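You operate a simulated robot arm through the tools that you are given. There is no shell and no other tool.

Carry out the task below with a simulated robot arm. There is one attempt and no reset: what you move stays moved.

TASK
Brake the drum, then clamp the cable end in the cable anchor groove.
Fine: the anchor clamp stands shut: lift it first; fingers out from under its pad; the drum brake lever stays on. Where these are worked on the way, their far stop is far enough and under half their travel is too little: anchor clamp.
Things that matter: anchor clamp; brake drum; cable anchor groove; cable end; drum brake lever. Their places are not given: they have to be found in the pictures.

Only the result counts: the job must be done as asked and must still hold three seconds after the hand-in. Knocking over, shifting, dropping, spilling or breaking anything else fails it.

THE ROBOT
A 7-joint arm with a two-finger parallel gripper, fixed in place. Base frame: the origin is at the foot of the arm, x ahead of it, y to its left, z up; the work surface is at about z = 0. Readings come in m, degrees, newtons and seconds.
With the tool pointing down near the work surface it reaches from about 0.26 to 0.68 m from the base axis. Its first joint turns from -166.0 to 166.0 degrees. Payload 2.5 kg.
Tool frame: the origin (TCP) lies between the finger pads and is the grasp point; the fingertips stand 0.03 m ahead of it; z points along the fingers, y is the line along which they close. The gripper opens to 0.094 m. The fingers are 0.028 m wide and 0.01 m thick; the gripper's body (0.05 by 0.096 m) begins 0.055 m behind the TCP.
Orientation is that of the tool frame in the base frame, as a unit quaternion [x, y, z, w]. With the fingers straight down and closing along the base's y, the tool's x points along the base's -x, its y along +y and its z along -z.

THE INTERFACE
- The arm moves only by the tool send_rows. Its argument "steps" is a list of rows, each a list of 6 numbers: the shift along the tool's x, y, z in m, then the turn, a rotation vector about the tool's x, y, z in degrees. In form: [[tx, ty, tz, ax, ay, az], ...]. A call has 1 to 20 rows; each row is the pose to reach, as a shift and turn from the pose commanded when the call began, along the tool's axes at that moment. "grip" is the closure in counts, from 0 (fully open) to 255 (shut), set as the call begins (left out, the last holds). A row lasts 0.2 s, in which the tool goes at most 0.05 m and 8.6 degrees; a call with a longer step from one row to the next is refused whole, and so is a gripper value outside its range. A pose out of reach is approached as far as the arm can. The call stops where the force on the tool passes 90 N (or 10 N more than at its start, if that is more) or the arm is blocked; 0.2 s more then pass. The fingers move at their own pace (about 0.072 m/s each) and stop on an object; they squeeze with about 27 N. The grip force told is the motor's: it shows also when the fingers shut on nothing. Time passes only in rows, and 0.2 s behind the last, so rows that repeat a pose let the fingers close. It gives the time, the measured TCP pose, the force on the tool (base axes), the opening and the grip force at its end, in the units of the frame above (readings bear some noise), with the torque about the TCP (base axes, N m) and any sound that the robot's microphone picked up.
- Cameras (640 x 400 px; columns grow to the right, rows downward): "scene" is fixed at [0.051, 0.4997, 0.6092]; the picture's right is [-0.79, -0.62, 0.00], its down [-0.39, 0.49, -0.78] and it looks along [0.48, -0.61, -0.63] (base axes); focal length 346 px, centre (320, 200). "wrist" rides on the gripper at [0.076, 0.014, -0.102] in the tool frame; the picture's right is [-0.18, 0.98, 0.00], its down [-0.75, -0.14, -0.64] and it looks along [-0.63, -0.12, 0.77] (tool axes); focal length 243 px, centre (320, 200).
- snapshot(camera): a new picture of that camera. The clock stands still meanwhile.
- measure_at(camera, pixels): for up to 12 pixels [column, row] of the newest picture of that camera ("zoom" is the newest enlarged one), the place [x, y, z] in the base frame of the surface seen there, good to about 0.002 m. The clock stands still meanwhile.
- enlarge(camera, box): a new picture of the part [left, top, right, bottom] of that camera's present view, enlarged. The clock stands still meanwhile.
- sign_off(): hands the job in; it is judged then, once.

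Open the gripper and draw the arm clear of the work before you hand the job in, unless the task says otherwise.

The tools are called as name(argument=value, ...) on one line, values as JSON. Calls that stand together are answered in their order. send_rows: Moves the arm, as the interface text tells. Its arguments: {"type":"object","properties":{"steps":{"type":"array","items":{"type":"array","items":{"type":"number"}}},"grip":{"type":"number"}},"required":["steps"]} The other tools are called the same way: snapshot (camera) takes a picture; measure_at (camera, pixels) gives the place of the surface under pixels of a picture; enlarge (camera, box) takes an enlarged picture of a part of a camera's view; sign_off () hands the job in.

At the start:

```text
t: 0.0
tool_pos: [0.4222, 0.2823, 0.3129]
ee_rot: [-0.001, 1.0, 0.0, 0.001]
ft_force: [-1.0, 0.5, 0.4]
torque: [0.02, 0.05, 0.02]
opening: 0.0939
gripper_force: 0.0
```

scene: 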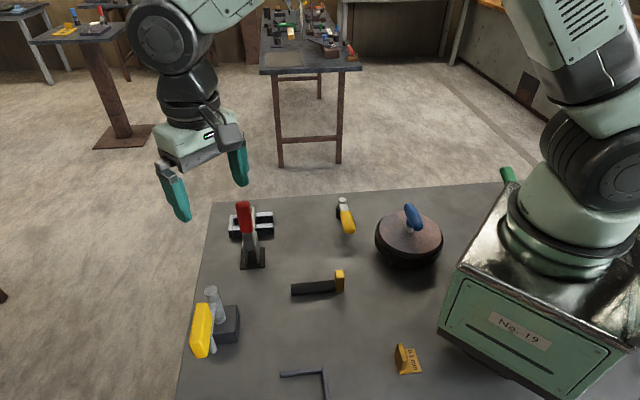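
wrist: 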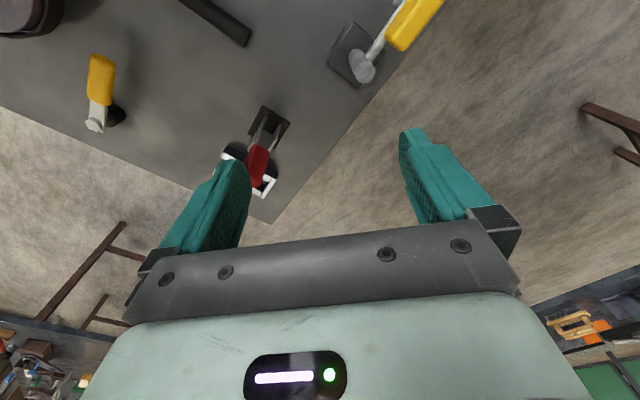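

The scene shows a red-handled clamp near (247,230), a yellow lever at (205,325), a yellow lever at (345,215), a dark drum with a blue knob at (408,235), a black item with a yellow block at (320,285). I enlarge the parts to identify them.

enlarge(camera="scene", box=[180, 180, 340, 280])

enlarge(camera="scene", box=[300, 180, 460, 280])

enlarge(camera="scene", box=[180, 270, 360, 382])

enlarge(camera="scene", box=[270, 300, 430, 400])

```text
4.00 times, centred on (260, 230) of scene
```

zoom: 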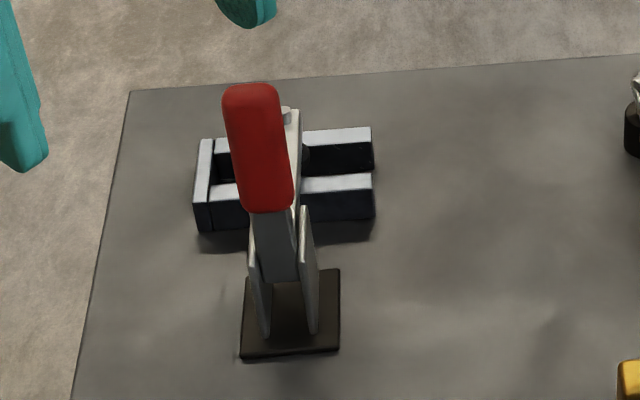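

```text
4.00 times, centred on (380, 230) of scene
```

zoom: 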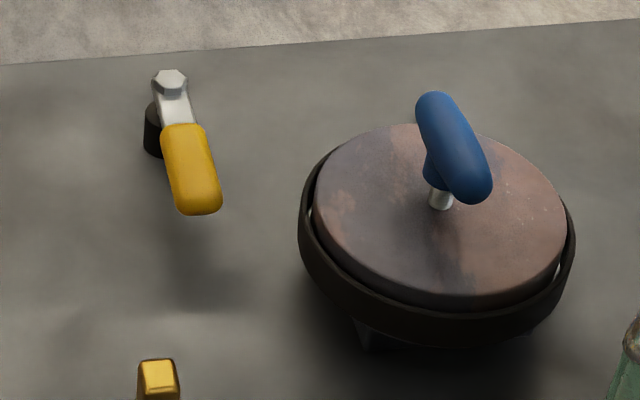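

```text
3.56 times, centred on (270, 326) of scene
```

zoom: 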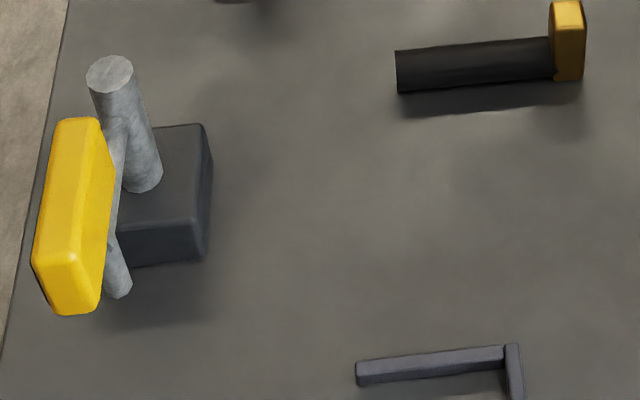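

```text
4.00 times, centred on (350, 350) of scene
```

zoom: 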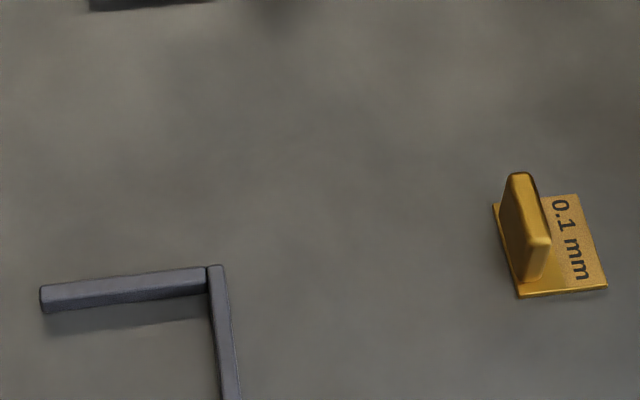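

The red toggle clamp stands over a groove block at (250,225). The black rod with a yellow block at (320,285) is likely the cable end, and there are two yellow levers. I measure the key points in the scene.

snapshot(camera="scene")

measure_at(camera="scene", pixels=[[245, 205], [250, 228], [253, 265], [268, 215], [268, 228], [233, 228], [343, 203], [349, 225], [408, 230], [411, 212], [293, 290], [340, 275]])

measure_at(camera="scene", pixels=[[203, 312], [200, 350], [211, 291], [219, 318], [230, 315], [232, 340], [408, 265], [408, 275], [340, 290], [405, 360], [325, 375], [335, 286]])

```text
taken
```

scene: 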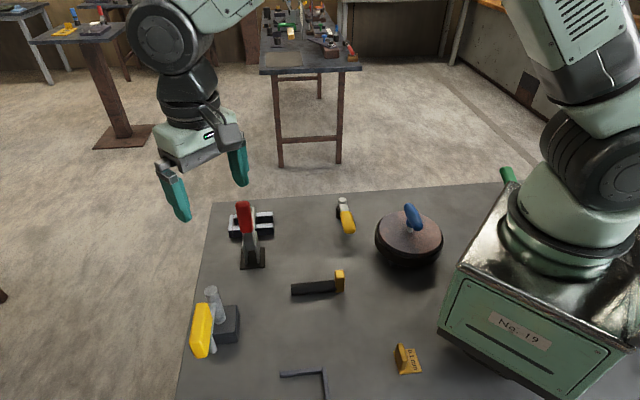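

```text
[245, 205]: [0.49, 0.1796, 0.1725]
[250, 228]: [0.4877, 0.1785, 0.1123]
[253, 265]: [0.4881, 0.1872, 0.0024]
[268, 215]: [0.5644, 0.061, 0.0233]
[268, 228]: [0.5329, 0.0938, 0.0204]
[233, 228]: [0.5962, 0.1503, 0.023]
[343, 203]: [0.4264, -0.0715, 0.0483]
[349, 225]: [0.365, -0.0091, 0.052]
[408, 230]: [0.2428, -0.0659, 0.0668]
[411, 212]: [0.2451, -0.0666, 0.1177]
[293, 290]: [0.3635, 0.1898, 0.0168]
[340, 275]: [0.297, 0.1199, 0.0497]
```

```text
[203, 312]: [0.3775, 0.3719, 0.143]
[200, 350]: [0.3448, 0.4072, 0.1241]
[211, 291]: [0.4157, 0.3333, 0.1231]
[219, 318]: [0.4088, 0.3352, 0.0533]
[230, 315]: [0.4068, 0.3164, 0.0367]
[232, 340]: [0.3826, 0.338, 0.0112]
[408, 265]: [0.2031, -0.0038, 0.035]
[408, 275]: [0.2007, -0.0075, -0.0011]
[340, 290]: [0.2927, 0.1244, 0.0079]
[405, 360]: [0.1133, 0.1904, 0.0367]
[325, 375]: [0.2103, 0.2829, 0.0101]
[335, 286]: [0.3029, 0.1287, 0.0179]
```

I move the hand to about (0.40, 0.15, 0.33) to see the clamp and groove with the wrist camera.

send_rows(steps=[[0.01, -0.045, 0, 0, 0, 0], [0.02, -0.09, 0, 0, 0, 0], [0.02, -0.13, 0, 0, 0, 0], [0.02, -0.13, 0, 0, 0, 0]])

snapshot(camera="wrist")

```text
t: 1.0
tool_pos: [0.4023, 0.1517, 0.314]
ee_rot: [-0.001, 1.0, 0.001, 0.0]
ft_force: [0.5, 0.8, 0.7]
torque: [-0.01, 0.0, 0.0]
opening: 0.094
gripper_force: 0.2
```

```text
taken
```

wrist: 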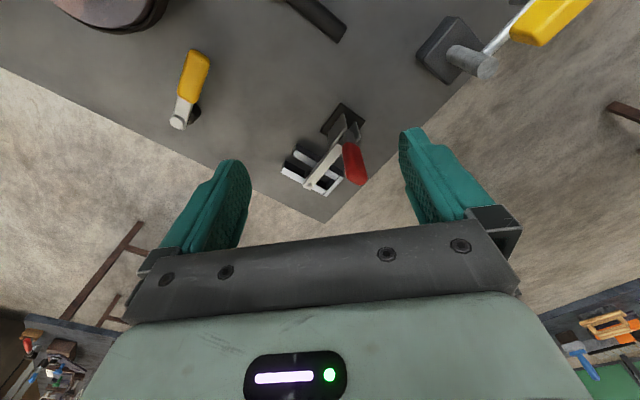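

The clamp is at about (335,155) in the wrist picture, the yellow levers at (190,85) and (520,35). I enlarge these.

enlarge(camera="wrist", box=[260, 90, 400, 220])

measure_at(camera="wrist", pixels=[[292, 172], [305, 158], [325, 185], [330, 190], [344, 108], [330, 120], [345, 150], [355, 175], [325, 165], [315, 180], [322, 178], [300, 165]])

enlarge(camera="wrist", box=[150, 30, 250, 140])

enlarge(camera="wrist", box=[400, 0, 600, 125])

```text
3.08 times, centred on (330, 155) of wrist
```

zoom: 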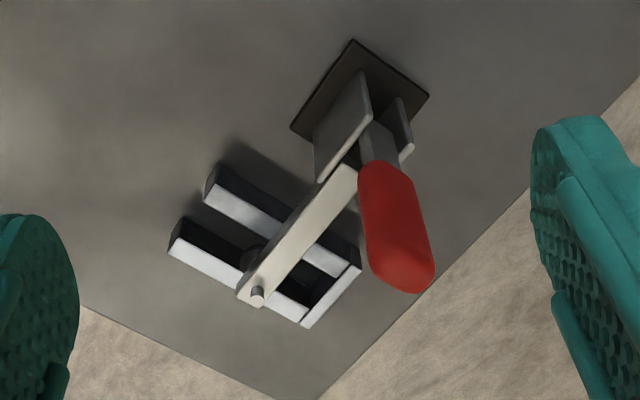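

```text
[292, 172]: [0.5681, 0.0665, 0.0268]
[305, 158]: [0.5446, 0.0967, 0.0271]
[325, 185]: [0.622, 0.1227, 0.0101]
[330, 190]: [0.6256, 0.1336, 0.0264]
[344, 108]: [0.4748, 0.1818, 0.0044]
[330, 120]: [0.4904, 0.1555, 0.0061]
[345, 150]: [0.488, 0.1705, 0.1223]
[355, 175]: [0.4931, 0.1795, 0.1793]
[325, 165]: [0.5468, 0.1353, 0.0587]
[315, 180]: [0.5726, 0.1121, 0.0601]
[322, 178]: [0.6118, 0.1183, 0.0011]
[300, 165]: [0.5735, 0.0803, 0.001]
```

```text
3.64 times, centred on (200, 85) of wrist
```

zoom: 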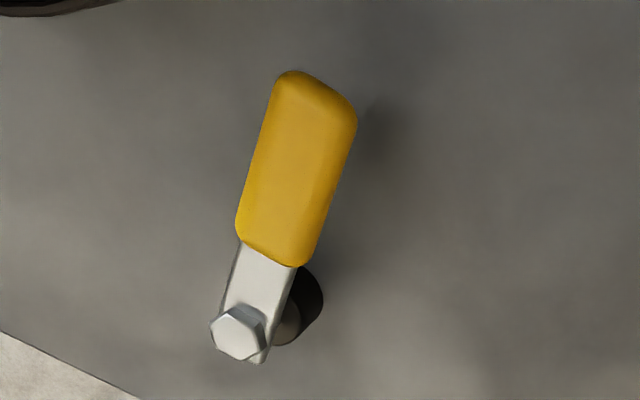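

```text
3.20 times, centred on (500, 62) of wrist
```

zoom: 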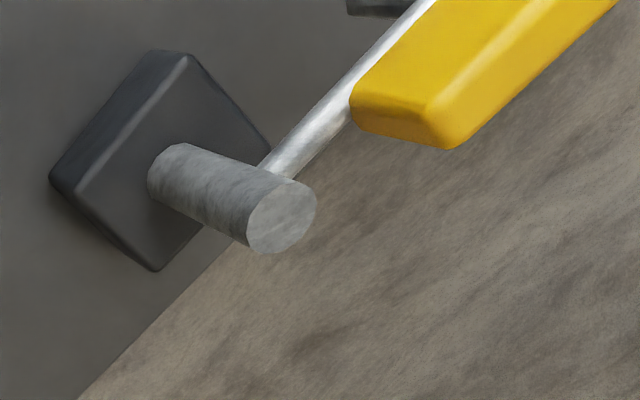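

The groove is a two-rail channel with an end wall, and the clamp arm's pad presses onto it at about (0.57,0.11,0.06). I now look more closely at the drum, the small green object by the robot base, and the levers.

enlarge(camera="scene", box=[360, 190, 470, 285])

enlarge(camera="scene", box=[460, 140, 560, 210])

enlarge(camera="scene", box=[180, 275, 260, 370])

enlarge(camera="scene", box=[325, 190, 365, 245])

enlarge(camera="scene", box=[280, 260, 360, 310])

```text
4.21 times, centred on (415, 238) of scene
```

zoom: 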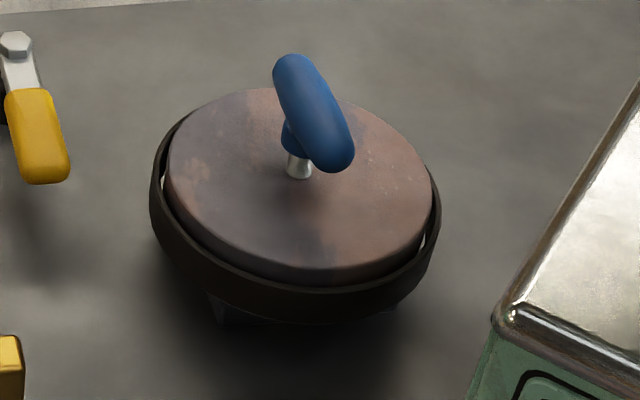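

```text
5.71 times, centred on (510, 175) of scene
```

zoom: 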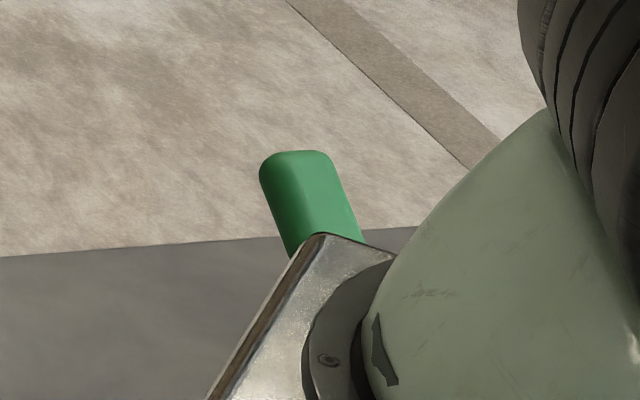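

```text
4.21 times, centred on (220, 322) of scene
```

zoom: 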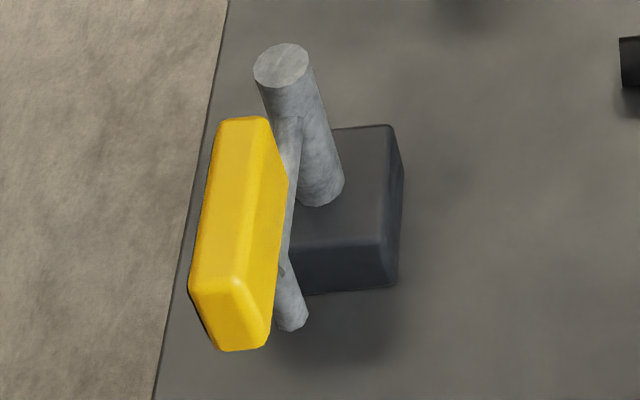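

```text
7.27 times, centred on (345, 218) of scene
```

zoom: 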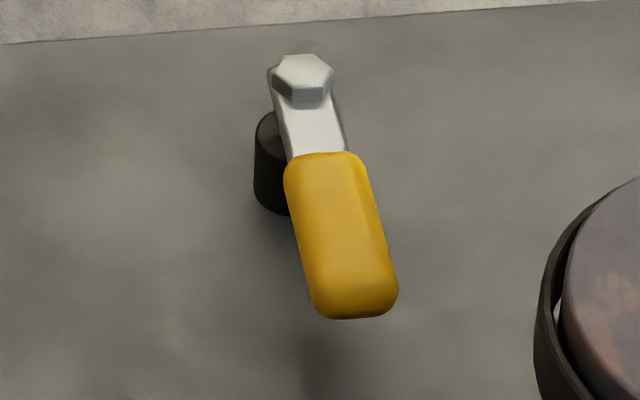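

```text
8.00 times, centred on (320, 285) of scene
```

zoom: 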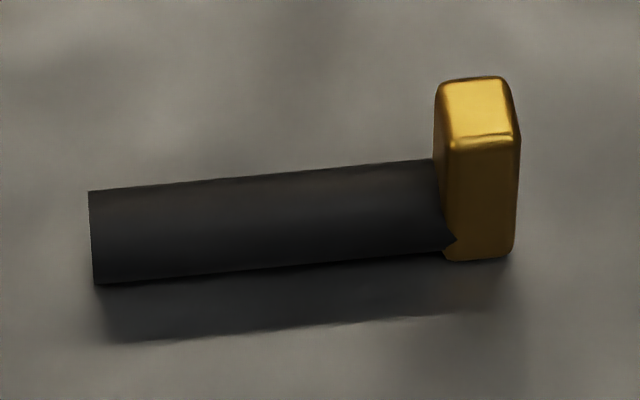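

There is a green handle at scene (508,172) behind the base. I measure where it stands and the levers' dimensions.

measure_at(camera="scene", pixels=[[508, 170], [510, 179], [342, 199], [343, 201], [342, 216], [340, 211], [347, 214], [349, 228], [343, 216], [353, 231], [347, 234], [337, 215]])

measure_at(camera="scene", pixels=[[208, 304], [203, 306], [195, 345], [207, 352], [209, 308], [214, 350], [217, 345], [216, 330], [212, 300], [204, 330], [194, 355], [214, 296]])

```text
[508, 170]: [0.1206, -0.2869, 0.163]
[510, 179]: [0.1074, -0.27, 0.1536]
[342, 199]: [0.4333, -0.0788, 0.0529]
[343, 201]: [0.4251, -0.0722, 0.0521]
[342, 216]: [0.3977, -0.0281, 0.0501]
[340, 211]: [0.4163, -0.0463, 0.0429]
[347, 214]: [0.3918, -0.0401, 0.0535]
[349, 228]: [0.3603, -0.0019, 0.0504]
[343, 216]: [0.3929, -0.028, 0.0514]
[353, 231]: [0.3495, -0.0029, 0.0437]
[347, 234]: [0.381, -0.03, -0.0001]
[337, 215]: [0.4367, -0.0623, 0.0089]
```

```text
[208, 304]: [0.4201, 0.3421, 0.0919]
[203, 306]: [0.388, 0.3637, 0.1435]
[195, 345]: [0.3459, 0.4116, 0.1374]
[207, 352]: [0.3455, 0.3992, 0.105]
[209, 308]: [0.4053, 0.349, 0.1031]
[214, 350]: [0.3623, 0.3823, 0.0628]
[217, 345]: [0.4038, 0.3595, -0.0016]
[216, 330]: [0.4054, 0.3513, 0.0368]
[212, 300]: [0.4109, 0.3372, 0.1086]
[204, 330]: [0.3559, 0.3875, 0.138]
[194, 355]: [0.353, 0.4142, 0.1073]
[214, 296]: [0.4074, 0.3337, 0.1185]
```

The green handle is at (0.12,-0.28,0.16), possibly another lever. I yaw the hand 90° and move towards (0.31,0.10,0.34) to look at the drum and the flat yellow lever.

send_rows(steps=[[0.009, -0.005, 0, 0, 0, 8], [0.018, -0.01, -0.003, 0, 0, 16], [0.027, -0.015, -0.006, 0, 0, 24], [0.036, -0.02, -0.01, 0, 0, 32], [0.045, -0.025, -0.013, 0, 0, 40], [0.054, -0.03, -0.016, 0, 0, 48], [0.063, -0.035, -0.02, 0, 0, 56], [0.072, -0.04, -0.023, 0, 0, 64], [0.081, -0.045, -0.026, 0, 0, 72], [0.09, -0.05, -0.026, 0, 0, 80], [0.09, -0.05, -0.026, 0, 0, 85], [0.09, -0.05, -0.026, 0, 0, 90], [0.09, -0.05, -0.026, 0, 0, 90]])

snapshot(camera="wrist")

```text
t: 3.8
tool_pos: [0.3125, 0.1003, 0.3399]
ee_rot: [0.707, 0.707, 0.0, 0.0]
ft_force: [1.1, -0.4, 0.4]
torque: [0.01, 0.0, 0.02]
opening: 0.0939
gripper_force: 0.0
```

```text
taken
```

wrist: 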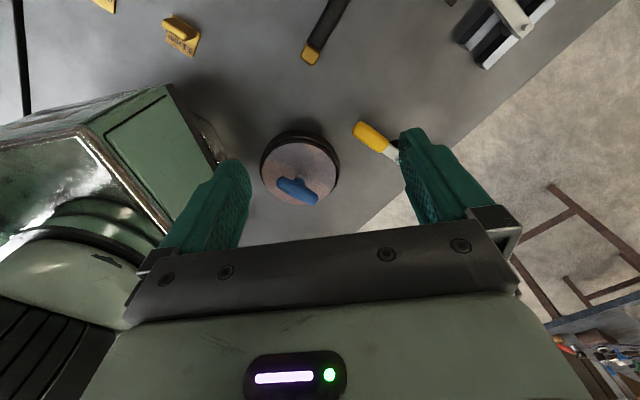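

The drum is at (300,170) and the flat yellow lever at (375,138). I enlarge the drum and lever.

enlarge(camera="wrist", box=[240, 110, 420, 225])

measure_at(camera="wrist", pixels=[[300, 150], [265, 172], [338, 172], [300, 137], [280, 180], [315, 200], [298, 190], [315, 175], [262, 175], [339, 180], [300, 133], [322, 200]])

```text
3.48 times, centred on (330, 168) of wrist
```

zoom: 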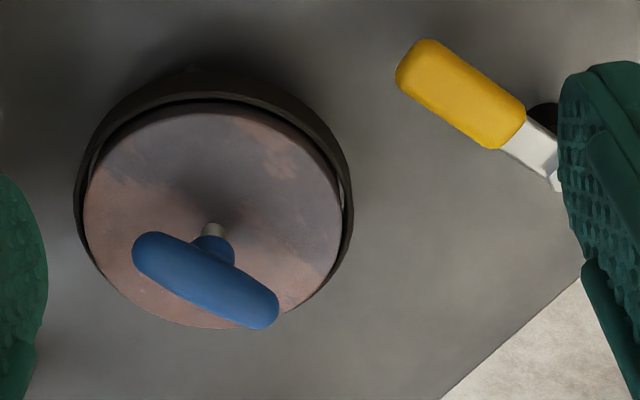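

```text
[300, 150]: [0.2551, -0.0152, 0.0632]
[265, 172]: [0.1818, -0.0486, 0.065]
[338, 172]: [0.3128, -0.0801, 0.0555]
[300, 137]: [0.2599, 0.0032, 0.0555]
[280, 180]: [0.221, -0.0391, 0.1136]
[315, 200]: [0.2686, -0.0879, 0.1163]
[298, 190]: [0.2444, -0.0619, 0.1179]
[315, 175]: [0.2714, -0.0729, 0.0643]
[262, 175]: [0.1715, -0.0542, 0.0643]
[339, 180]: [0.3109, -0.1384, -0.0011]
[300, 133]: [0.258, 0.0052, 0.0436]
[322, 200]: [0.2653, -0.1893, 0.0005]
```

The drum has a black band partly round it and a blue T-handle on top, so I must tell which lever is its brake. I move to about (0.23,-0.14,0.36) to see the green handle and the far side of the drum.

send_rows(steps=[[-0.04, -0.013, -0.004, 0, 0, 0], [-0.08, -0.026, -0.008, 0, 0, 0], [-0.12, -0.04, -0.012, 0, 0, 0], [-0.16, -0.053, -0.016, 0, 0, 0], [-0.2, -0.066, -0.02, 0, 0, 0], [-0.24, -0.08, -0.02, 0, 0, 0], [-0.24, -0.08, -0.02, 0, 0, 0]])

snapshot(camera="wrist")

```text
t: 5.4
tool_pos: [0.2326, -0.1413, 0.3618]
ee_rot: [0.707, 0.708, 0.0, 0.0]
ft_force: [0.0, -0.6, 0.5]
torque: [-0.02, 0.03, -0.01]
opening: 0.094
gripper_force: 0.1
```

```text
taken
```

wrist: 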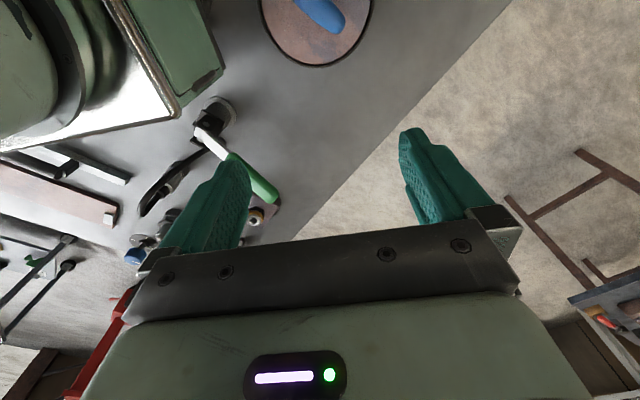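

A green-handled lever with a round base shows at (215,115)-(275,195). I enlarge that.

enlarge(camera="wrist", box=[120, 80, 300, 270])

enlarge(camera="wrist", box=[240, 0, 400, 80])

measure_at(camera="wrist", pixels=[[200, 135], [215, 112], [240, 165], [270, 192], [232, 108], [205, 150], [160, 190], [258, 215]])

```text
2.11 times, centred on (210, 175) of wrist
```

zoom: 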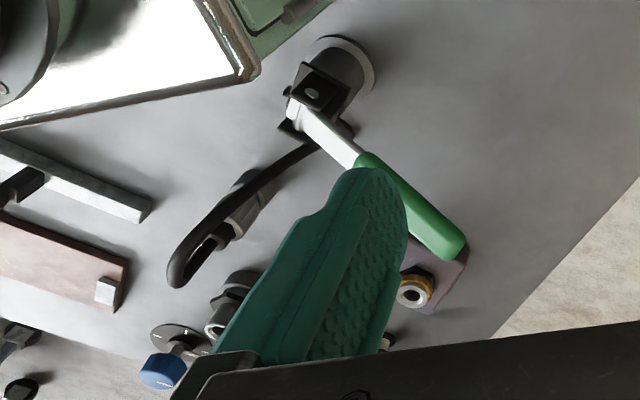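

```text
4.00 times, centred on (320, 40) of wrist
```

zoom: 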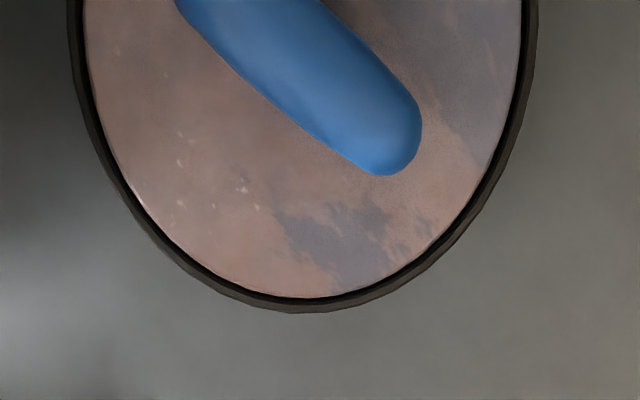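

```text
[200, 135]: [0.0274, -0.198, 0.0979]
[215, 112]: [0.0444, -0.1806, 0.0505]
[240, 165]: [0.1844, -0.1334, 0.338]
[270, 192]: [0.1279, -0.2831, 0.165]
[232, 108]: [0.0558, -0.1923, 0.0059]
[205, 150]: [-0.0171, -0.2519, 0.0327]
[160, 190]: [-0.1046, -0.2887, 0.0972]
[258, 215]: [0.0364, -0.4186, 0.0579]
```

The green-handled lever belongs to a hose fitting behind the base. Next I go to view the big yellow lever near (0.38,0.37), yawing back and keeping the hand high.

send_rows(steps=[[0.045, 0.01, 0, 0, 0, 0], [0.09, 0.02, 0, 0, 0, 0], [0.135, 0.03, 0, 0, 0, 0], [0.18, 0.04, 0, 0, 0, 0], [0.225, 0.05, 0, 0, 0, 0], [0.27, 0.05, 0, 0, 0, -8], [0.31, 0.05, 0, 0, 0, -16], [0.35, 0.05, 0, 0, 0, -24], [0.39, 0.05, 0, 0, 0, -32], [0.43, 0.05, 0, 0, 0, -40], [0.46, 0.05, 0, 0, 0, -48], [0.46, 0.05, 0, 0, 0, -56], [0.46, 0.05, 0, 0, 0, -56]])

snapshot(camera="wrist")

```text
t: 8.2
tool_pos: [0.282, 0.322, 0.3608]
ee_rot: [0.291, 0.957, 0.0, 0.0]
ft_force: [-0.6, -0.4, -0.2]
torque: [-0.02, 0.02, -0.04]
opening: 0.094
gripper_force: 0.1
```

```text
taken
```

wrist: 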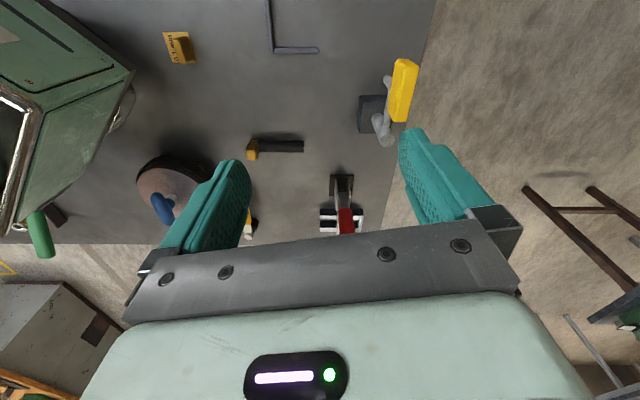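

The big yellow lever is at (390,100). I enlarge it, the cable end at (275,148) and the clamp at (343,205).

enlarge(camera="wrist", box=[340, 45, 440, 155])

enlarge(camera="wrist", box=[290, 160, 400, 240])

enlarge(camera="wrist", box=[230, 120, 320, 180])

measure_at(camera="wrist", pixels=[[252, 150], [262, 146], [300, 146], [264, 141], [265, 152], [302, 152], [302, 141], [370, 115], [381, 120], [405, 75], [398, 110], [388, 85]])

```text
3.64 times, centred on (390, 100) of wrist
```

zoom: 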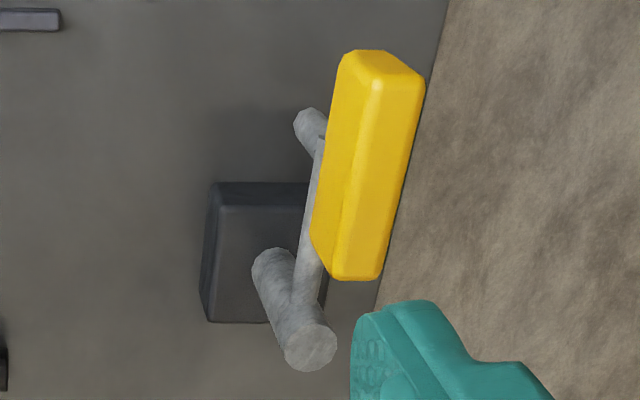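

```text
5.00 times, centred on (345, 200) of wrist
```

zoom: 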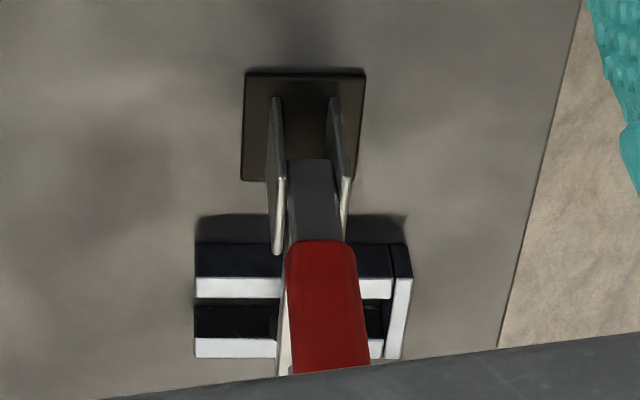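

```text
6.67 times, centred on (275, 150) of wrist
```

zoom: 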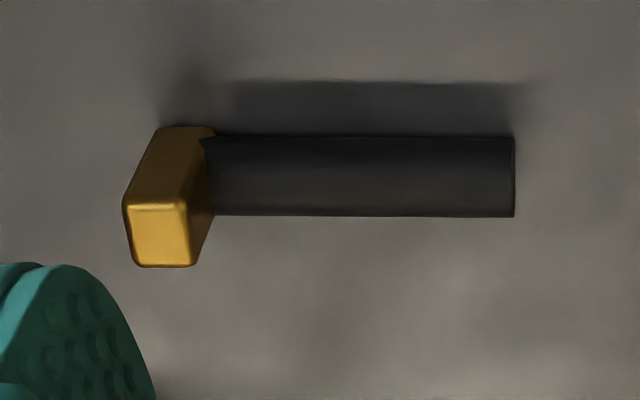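

```text
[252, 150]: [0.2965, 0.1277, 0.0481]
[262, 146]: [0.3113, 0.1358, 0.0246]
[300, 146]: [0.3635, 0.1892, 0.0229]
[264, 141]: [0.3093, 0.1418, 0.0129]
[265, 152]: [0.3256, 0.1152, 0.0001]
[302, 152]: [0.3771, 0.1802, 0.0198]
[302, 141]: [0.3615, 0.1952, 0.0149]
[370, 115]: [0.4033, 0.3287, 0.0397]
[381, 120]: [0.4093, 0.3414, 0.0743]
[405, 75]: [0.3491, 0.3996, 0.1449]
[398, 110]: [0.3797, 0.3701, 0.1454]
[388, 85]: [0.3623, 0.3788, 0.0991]
```

The big yellow thing is a block with a post and a lever; I still need closer looks. I go down over (0.28,0.12,0.27) for a closer view of the flat yellow lever and drum.

send_rows(steps=[[-0.022, -0.033, 0.018, 0, 0, 0], [-0.044, -0.066, 0.036, 0, 0, 0], [-0.067, -0.1, 0.054, 0, 0, 0], [-0.09, -0.133, 0.072, 0, 0, 0], [-0.112, -0.166, 0.09, 0, 0, 0], [-0.112, -0.166, 0.09, 0, 0, 0]])

snapshot(camera="wrist")

```text
t: 9.6
tool_pos: [0.2794, 0.1228, 0.2689]
ee_rot: [0.293, 0.956, 0.0, 0.001]
ft_force: [-0.8, -0.4, 0.5]
torque: [-0.02, -0.03, 0.04]
opening: 0.0941
gripper_force: 0.0
```

```text
taken
```

wrist: 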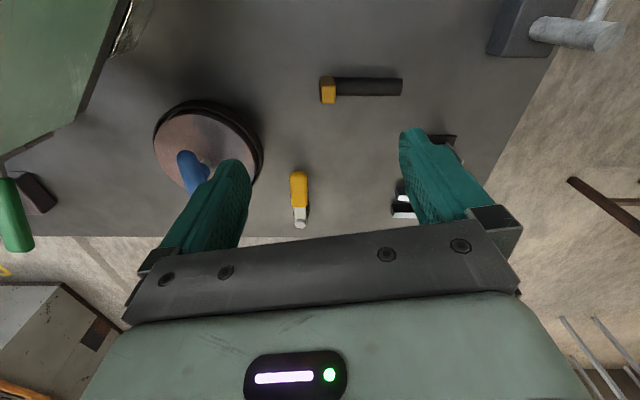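

enlarge(camera="wrist", box=[260, 150, 340, 240])

enlarge(camera="wrist", box=[140, 90, 280, 200])

enlarge(camera="wrist", box=[480, 0, 640, 70])

```text
4.44 times, centred on (300, 195) of wrist
```

zoom: 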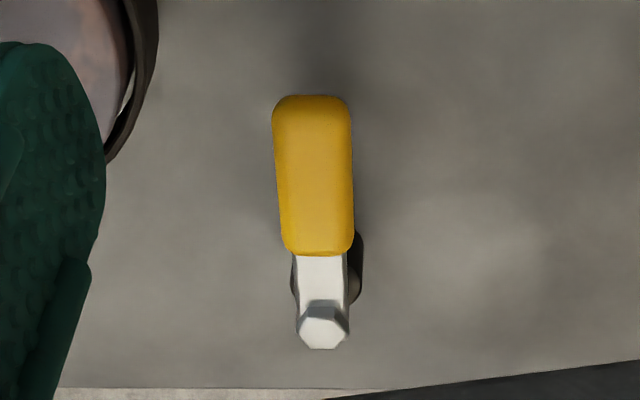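

```text
3.64 times, centred on (210, 145) of wrist
```

zoom: 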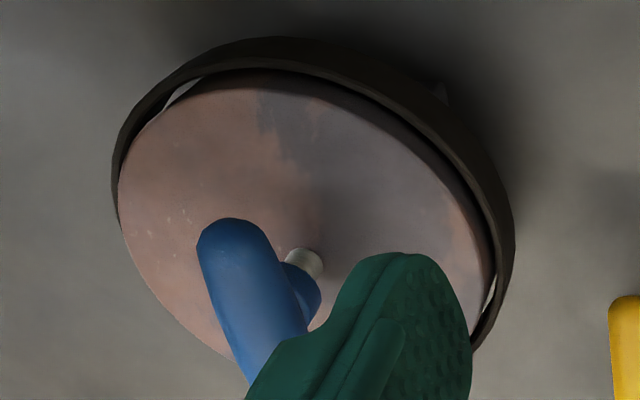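

```text
4.00 times, centred on (560, 35) of wrist
```

zoom: 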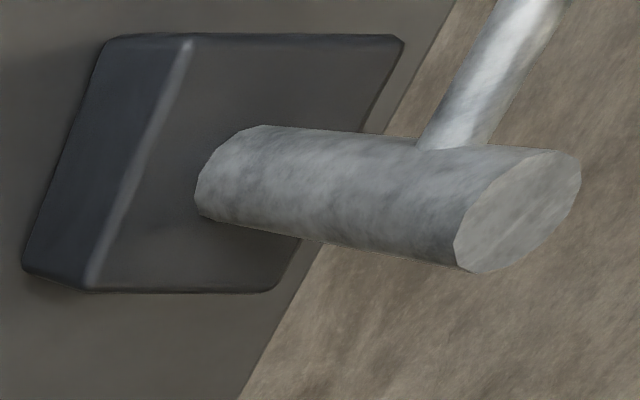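

No label tells which lever is the brake, so I look at the remaining candidate behind the base from a better angle. I raise the hand, and move to (0.24,-0.25,0.36) while yawing.

send_rows(steps=[[0, 0, -0.04, 0, 0, 8], [0, -0.01, -0.08, 0, 0, 16], [-0.013, -0.025, -0.09, 0, 0, 24], [-0.026, -0.05, -0.09, 0, 0, 32], [-0.04, -0.075, -0.09, 0, 0, 40], [-0.053, -0.1, -0.09, 0, 0, 48], [-0.067, -0.125, -0.09, 0, 0, 56], [-0.08, -0.15, -0.09, 0, 0, 64], [-0.093, -0.175, -0.09, 0, 0, 72], [-0.107, -0.2, -0.09, 0, 0, 80], [-0.12, -0.225, -0.09, 0, 0, 88], [-0.133, -0.25, -0.09, 0, 0, 96], [-0.147, -0.275, -0.09, 0, 0, 104], [-0.16, -0.3, -0.09, 0, 0, 112], [-0.174, -0.33, -0.09, 0, 0, 116], [-0.174, -0.33, -0.09, 0, 0, 116]])

snapshot(camera="wrist")

```text
t: 13.0
tool_pos: [0.2408, -0.2495, 0.3595]
ee_rot: [0.966, 0.257, 0.0, 0.0]
ft_force: [-0.7, 0.8, -0.1]
torque: [-0.02, -0.04, 0.02]
opening: 0.0942
gripper_force: 0.1
```

```text
taken
```

wrist: 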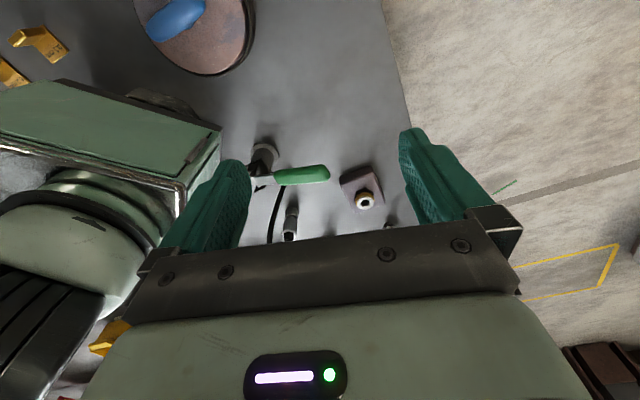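

The green lever is at (300,175) with a fitting at (362,195). I enlarge both and the drum's edge.

enlarge(camera="wrist", box=[240, 130, 400, 240])

enlarge(camera="wrist", box=[130, 0, 270, 85])

measure_at(camera="wrist", pixels=[[262, 165], [264, 150], [282, 177], [320, 173], [362, 183], [364, 200], [292, 220], [273, 215]])

```text
3.64 times, centred on (320, 185) of wrist
```

zoom: 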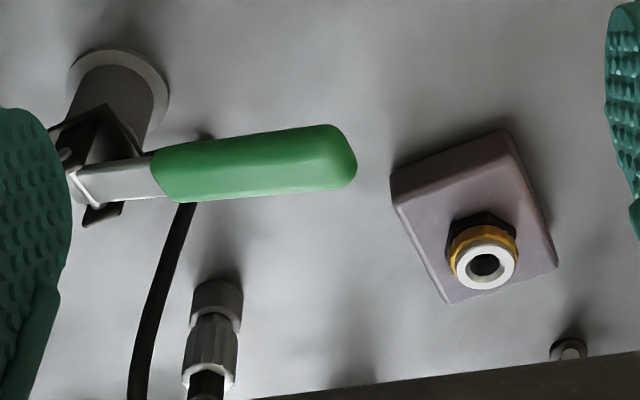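

```text
4.57 times, centred on (200, 42) of wrist
```

zoom: 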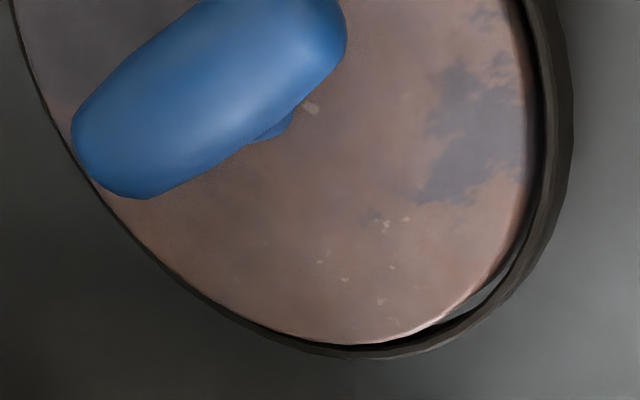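

```text
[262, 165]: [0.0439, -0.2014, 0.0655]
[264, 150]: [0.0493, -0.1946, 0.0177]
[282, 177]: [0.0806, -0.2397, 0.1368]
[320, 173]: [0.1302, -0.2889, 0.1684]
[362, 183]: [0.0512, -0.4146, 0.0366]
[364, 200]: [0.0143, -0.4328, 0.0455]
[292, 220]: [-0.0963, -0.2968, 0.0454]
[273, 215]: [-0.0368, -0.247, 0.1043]
```

The green lever sits on a valve-like post with hose parts, away from the drum. I check the other stations in the background of the scene for hints and look at the whole scene picture again.

enlarge(camera="scene", box=[250, 0, 370, 75])

enlarge(camera="scene", box=[0, 0, 130, 60])

snapshot(camera="scene")

```text
5.33 times, centred on (310, 38) of scene
```

zoom: 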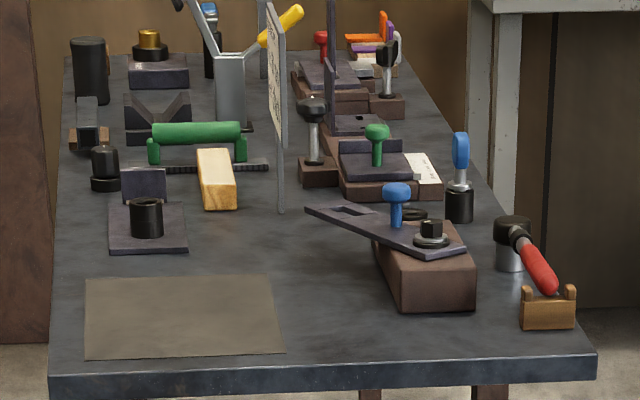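

```text
4.92 times, centred on (65, 30) of scene
```

zoom: 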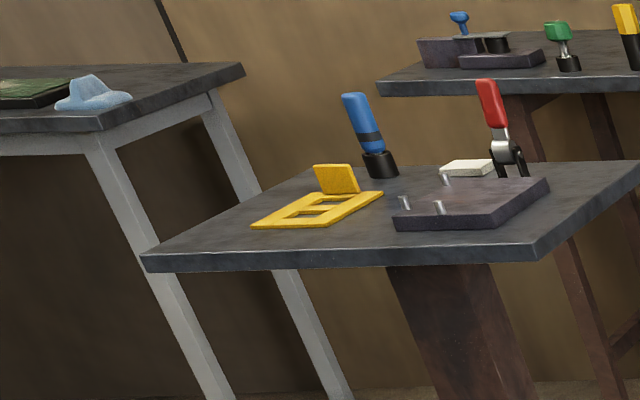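

```text
taken
```

scene: 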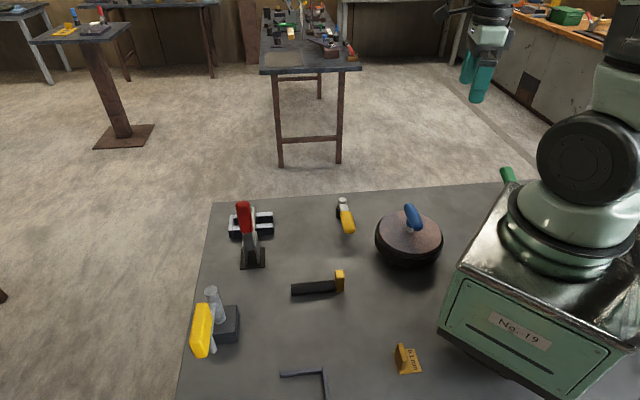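

Other stations give no certain clue. I go look at the big yellow device from close by, first over the middle of the table at height.

send_rows(steps=[[0.024, -0.021, -0.002, 0, 0, -8], [0.047, -0.042, -0.004, 0, 0, -16], [0.071, -0.063, -0.006, 0, 0, -24], [0.095, -0.084, -0.008, 0, 0, -32], [0.118, -0.105, -0.01, 0, 0, -40], [0.142, -0.126, -0.012, 0, 0, -48], [0.166, -0.147, -0.014, 0, 0, -56], [0.189, -0.168, -0.016, 0, 0, -64], [0.213, -0.189, -0.018, 0, 0, -72], [0.237, -0.21, -0.02, 0, 0, -80], [0.237, -0.21, -0.02, 0, 0, -88], [0.237, -0.21, -0.02, 0, 0, -96], [0.237, -0.21, -0.02, 0, 0, -105], [0.237, -0.21, -0.02, 0, 0, -105]])

snapshot(camera="wrist")

```text
refused: row 13 steps farther than a row can; nothing moved
```

```text
taken
```

wrist: 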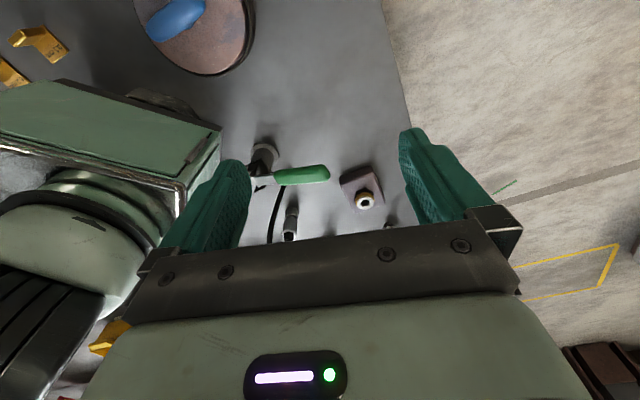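

The call was refused because one turn step was 9°. I resend it with smaller turns.

send_rows(steps=[[0.024, -0.021, -0.002, 0, 0, -8], [0.047, -0.042, -0.004, 0, 0, -16], [0.071, -0.063, -0.006, 0, 0, -24], [0.095, -0.084, -0.008, 0, 0, -32], [0.118, -0.105, -0.01, 0, 0, -40], [0.142, -0.126, -0.012, 0, 0, -48], [0.166, -0.147, -0.014, 0, 0, -56], [0.189, -0.168, -0.016, 0, 0, -64], [0.213, -0.189, -0.018, 0, 0, -72], [0.237, -0.21, -0.02, 0, 0, -80], [0.237, -0.21, -0.02, 0, 0, -88], [0.237, -0.21, -0.02, 0, 0, -96], [0.237, -0.21, -0.02, 0, 0, -104], [0.237, -0.21, -0.02, 0, 0, -105], [0.237, -0.21, -0.02, 0, 0, -105]])

snapshot(camera="wrist")

```text
t: 16.2
tool_pos: [0.3429, 0.0502, 0.3796]
ee_rot: [0.382, 0.924, 0.0, 0.0]
ft_force: [0.0, 0.3, -0.4]
torque: [0.02, -0.01, 0.01]
opening: 0.0941
gripper_force: 0.1
```

```text
taken
```

wrist: 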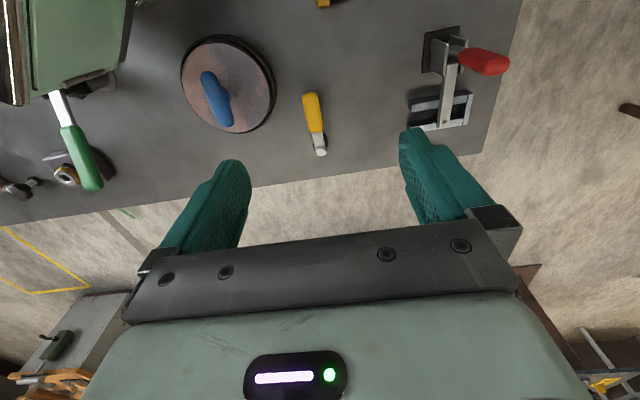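

A good overview: drum (228,85), flat yellow lever (315,125), clamp with groove (445,90). I enlarge these.

enlarge(camera="wrist", box=[170, 25, 345, 170])

enlarge(camera="wrist", box=[395, 15, 520, 140])

measure_at(camera="wrist", pixels=[[310, 95], [313, 118], [320, 152], [324, 140], [312, 140], [303, 96], [318, 93], [229, 38], [182, 78], [273, 85], [240, 130], [230, 100]])

```text
2.76 times, centred on (258, 98) of wrist
```

zoom: 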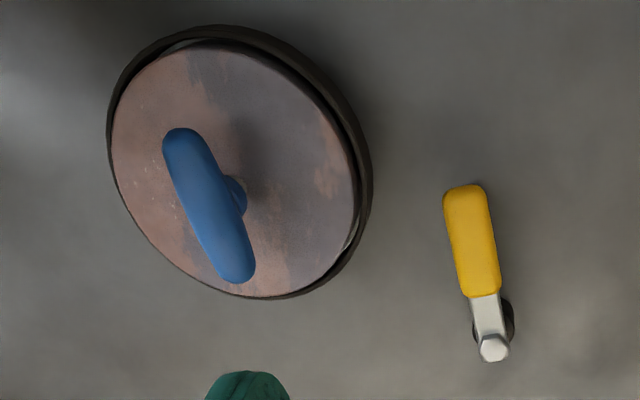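

```text
3.20 times, centred on (458, 78) of wrist
```

zoom: 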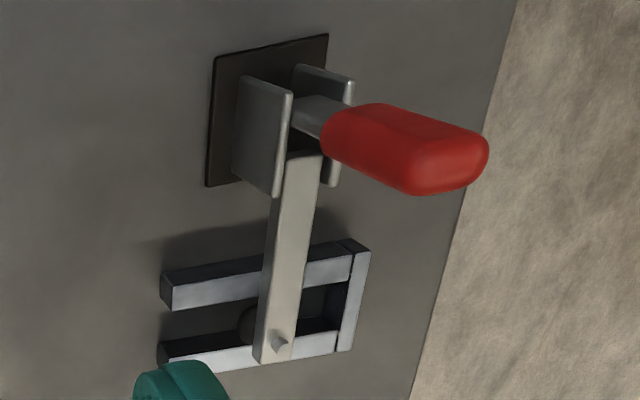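

```text
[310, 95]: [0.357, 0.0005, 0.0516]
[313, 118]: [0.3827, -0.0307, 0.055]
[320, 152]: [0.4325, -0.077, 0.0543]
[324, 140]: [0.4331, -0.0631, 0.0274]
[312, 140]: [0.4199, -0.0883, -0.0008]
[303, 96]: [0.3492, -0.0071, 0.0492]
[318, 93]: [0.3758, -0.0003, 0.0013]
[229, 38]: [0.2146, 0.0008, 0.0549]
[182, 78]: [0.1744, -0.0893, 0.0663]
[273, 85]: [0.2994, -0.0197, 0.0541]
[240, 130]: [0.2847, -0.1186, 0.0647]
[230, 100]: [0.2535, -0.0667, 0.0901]
```

The flat lever sits right beside the drum, its grip pointing at the near side. To exclude the big yellow device I go and view it closely from (0.25,0.36,0.24).

send_rows(steps=[[0.04, 0.02, 0, 0, 0, -8], [0.08, 0.04, 0.01, 0, 0, -16], [0.12, 0.06, 0.03, 0, 0, -24], [0.16, 0.08, 0.05, 0, 0, -32], [0.2, 0.1, 0.07, 0, 0, -40], [0.24, 0.13, 0.09, 0, 0, -45], [0.275, 0.155, 0.11, 0, 0, -45], [0.28, 0.155, 0.12, 0, 0, -45]])

snapshot(camera="wrist")

```text
refused: row 6 steps farther than a row can; nothing moved
```

```text
taken
```

wrist: 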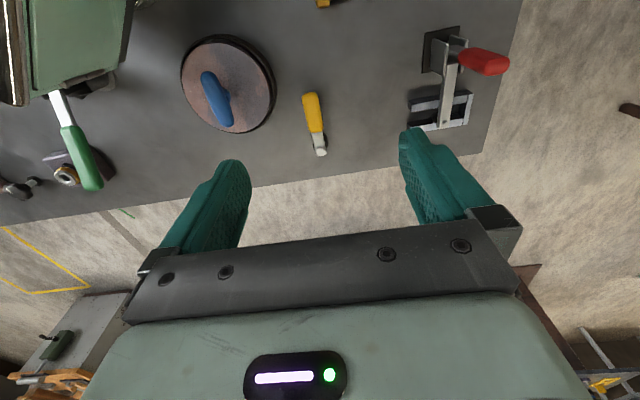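

The step was just over 0.05 m; I resend it with smaller steps.

send_rows(steps=[[0.035, 0.018, 0, 0, 0, -8], [0.07, 0.036, 0.01, 0, 0, -16], [0.105, 0.054, 0.025, 0, 0, -24], [0.14, 0.072, 0.04, 0, 0, -32], [0.175, 0.09, 0.055, 0, 0, -40], [0.21, 0.108, 0.07, 0, 0, -45], [0.245, 0.13, 0.09, 0, 0, -45], [0.28, 0.155, 0.11, 0, 0, -45], [0.28, 0.155, 0.12, 0, 0, -45]])

snapshot(camera="wrist")

```text
t: 18.2
tool_pos: [0.2545, 0.3592, 0.2588]
ee_rot: [0.0, 1.0, 0.0, 0.001]
ft_force: [0.1, -0.2, -0.3]
torque: [-0.01, 0.01, -0.03]
opening: 0.0938
gripper_force: 0.1
```

```text
taken
```

wrist: 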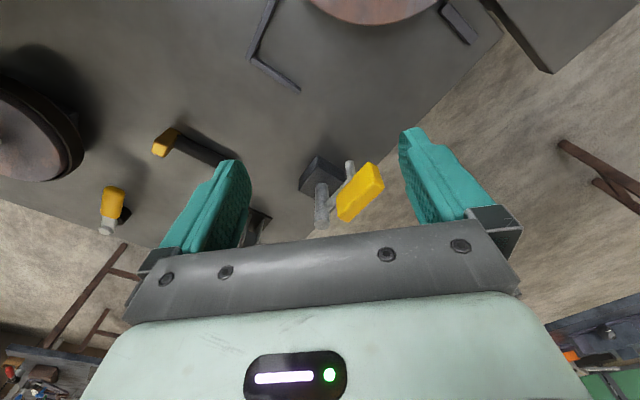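

A second brownish disc appears at the top (375,10) with an L-shaped part at (455,25). I measure it and enlarge both this and the yellow device.

enlarge(camera="wrist", box=[280, 140, 400, 235])

enlarge(camera="wrist", box=[240, 0, 560, 100])

measure_at(camera="wrist", pixels=[[375, 8], [375, 24], [455, 20], [460, 35], [420, 10], [330, 10], [273, 70], [260, 20], [321, 190], [348, 170], [360, 190], [350, 163]])

```text
4.21 times, centred on (340, 188) of wrist
```

zoom: 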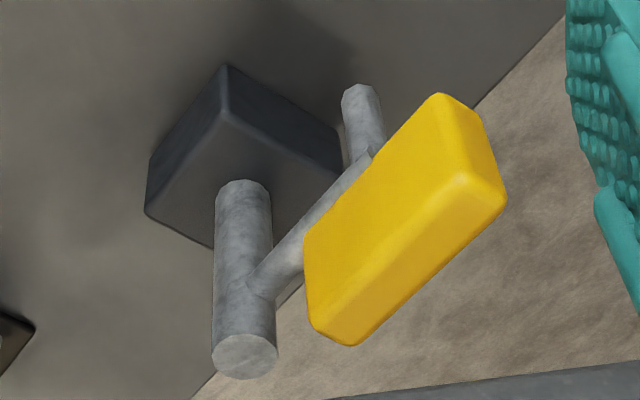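

```text
2.00 times, centred on (400, 50) of wrist
```

zoom: 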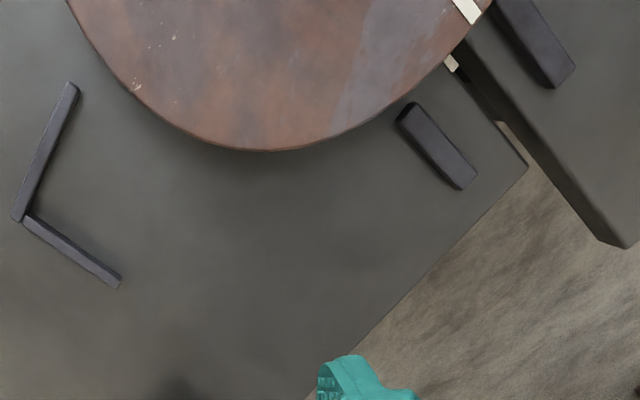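

```text
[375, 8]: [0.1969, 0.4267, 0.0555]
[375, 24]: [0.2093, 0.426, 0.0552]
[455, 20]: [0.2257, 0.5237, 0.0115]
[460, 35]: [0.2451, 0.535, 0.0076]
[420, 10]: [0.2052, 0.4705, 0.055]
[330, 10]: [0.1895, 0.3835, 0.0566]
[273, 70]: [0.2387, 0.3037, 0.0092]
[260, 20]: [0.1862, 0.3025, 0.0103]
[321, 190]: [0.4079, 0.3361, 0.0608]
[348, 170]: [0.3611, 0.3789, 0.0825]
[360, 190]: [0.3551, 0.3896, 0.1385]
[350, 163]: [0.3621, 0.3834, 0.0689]
```

There is a large brown disc near (0.15,0.45), outside the scene view, possibly the true brake drum. I raise the hand and turn the camera towards +y to look at it.

send_rows(steps=[[0.0, -0.01, -0.03, 0, 0, -8], [0.005, -0.02, -0.06, 0, 0, -16], [0.01, -0.035, -0.09, 0, 0, -24], [0.015, -0.05, -0.12, 0, 0, -32], [0.02, -0.065, -0.12, 0, 0, -40], [0.03, -0.08, -0.12, 0, 0, -48], [0.04, -0.095, -0.12, 0, 0, -56], [0.05, -0.11, -0.12, 0, 0, -64], [0.055, -0.12, -0.12, 0, 0, -72], [0.055, -0.12, -0.12, 0, 0, -80], [0.055, -0.12, -0.12, 0, 0, -80]])

snapshot(camera="wrist")

```text
t: 20.6
tool_pos: [0.1988, 0.2377, 0.3799]
ee_rot: [-0.643, 0.766, 0.0, 0.0]
ft_force: [-0.6, -0.3, -0.3]
torque: [0.02, -0.03, -0.01]
opening: 0.0939
gripper_force: 0.0
```

```text
taken
```

wrist: 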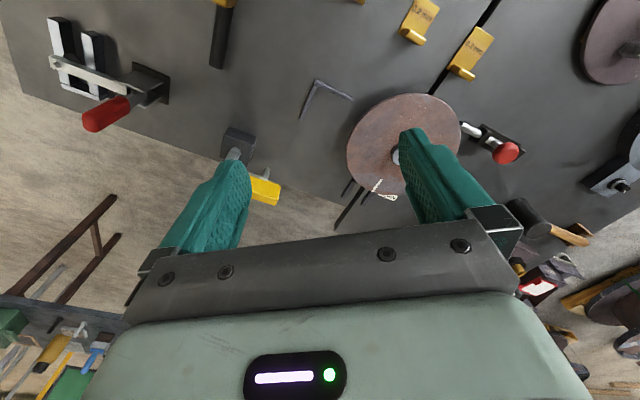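

Now I see the large disc with a hub at (403,145), a red-handled lever beside it at (495,145), and another disc at (615,40). I shift the hand to look straight at them.

enlarge(camera="wrist", box=[330, 80, 560, 215])

measure_at(camera="wrist", pixels=[[395, 110], [350, 150], [385, 185], [396, 155], [505, 153], [470, 130], [495, 140], [455, 115], [612, 40], [470, 50], [383, 190], [345, 205]])

```text
2.78 times, centred on (445, 148) of wrist
```

zoom: 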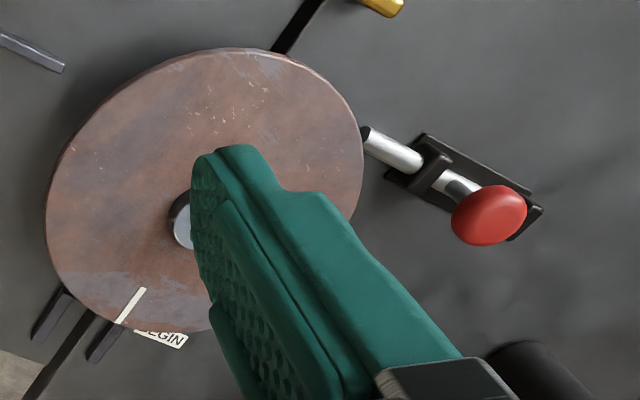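

```text
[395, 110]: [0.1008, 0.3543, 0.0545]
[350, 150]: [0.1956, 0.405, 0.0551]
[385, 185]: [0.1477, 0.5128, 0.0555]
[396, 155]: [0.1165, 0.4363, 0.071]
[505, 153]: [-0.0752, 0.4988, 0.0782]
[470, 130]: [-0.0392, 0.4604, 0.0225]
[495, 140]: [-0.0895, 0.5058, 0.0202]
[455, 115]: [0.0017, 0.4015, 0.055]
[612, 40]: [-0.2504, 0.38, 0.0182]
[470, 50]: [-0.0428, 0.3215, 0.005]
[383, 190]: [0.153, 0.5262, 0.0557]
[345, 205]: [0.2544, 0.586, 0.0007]
```

The large disc at (0.10,0.44) has a "BEGIN" mark and a red-knobbed plunger at its rim; more devices stand farther round. I survey the rest, yawing to look to -x,+y.

send_rows(steps=[[0, 0, -0.01, 0, 0, -8], [0, 0, -0.02, 0, 0, -16], [0, 0, -0.03, 0, 0, -24], [0, 0, -0.04, 0, 0, -32], [0, 0, -0.04, 0, 0, -40], [0, 0, -0.04, 0, 0, -40]])

snapshot(camera="wrist")

```text
t: 22.0
tool_pos: [0.1982, 0.2385, 0.4193]
ee_rot: [0.867, -0.498, 0.0, 0.001]
ft_force: [-0.2, -0.5, 0.6]
torque: [0.02, 0.02, 0.01]
opening: 0.0941
gripper_force: 0.1
```

```text
taken
```

wrist: 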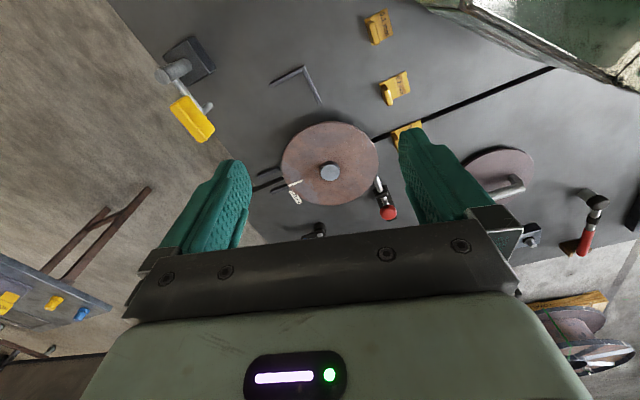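

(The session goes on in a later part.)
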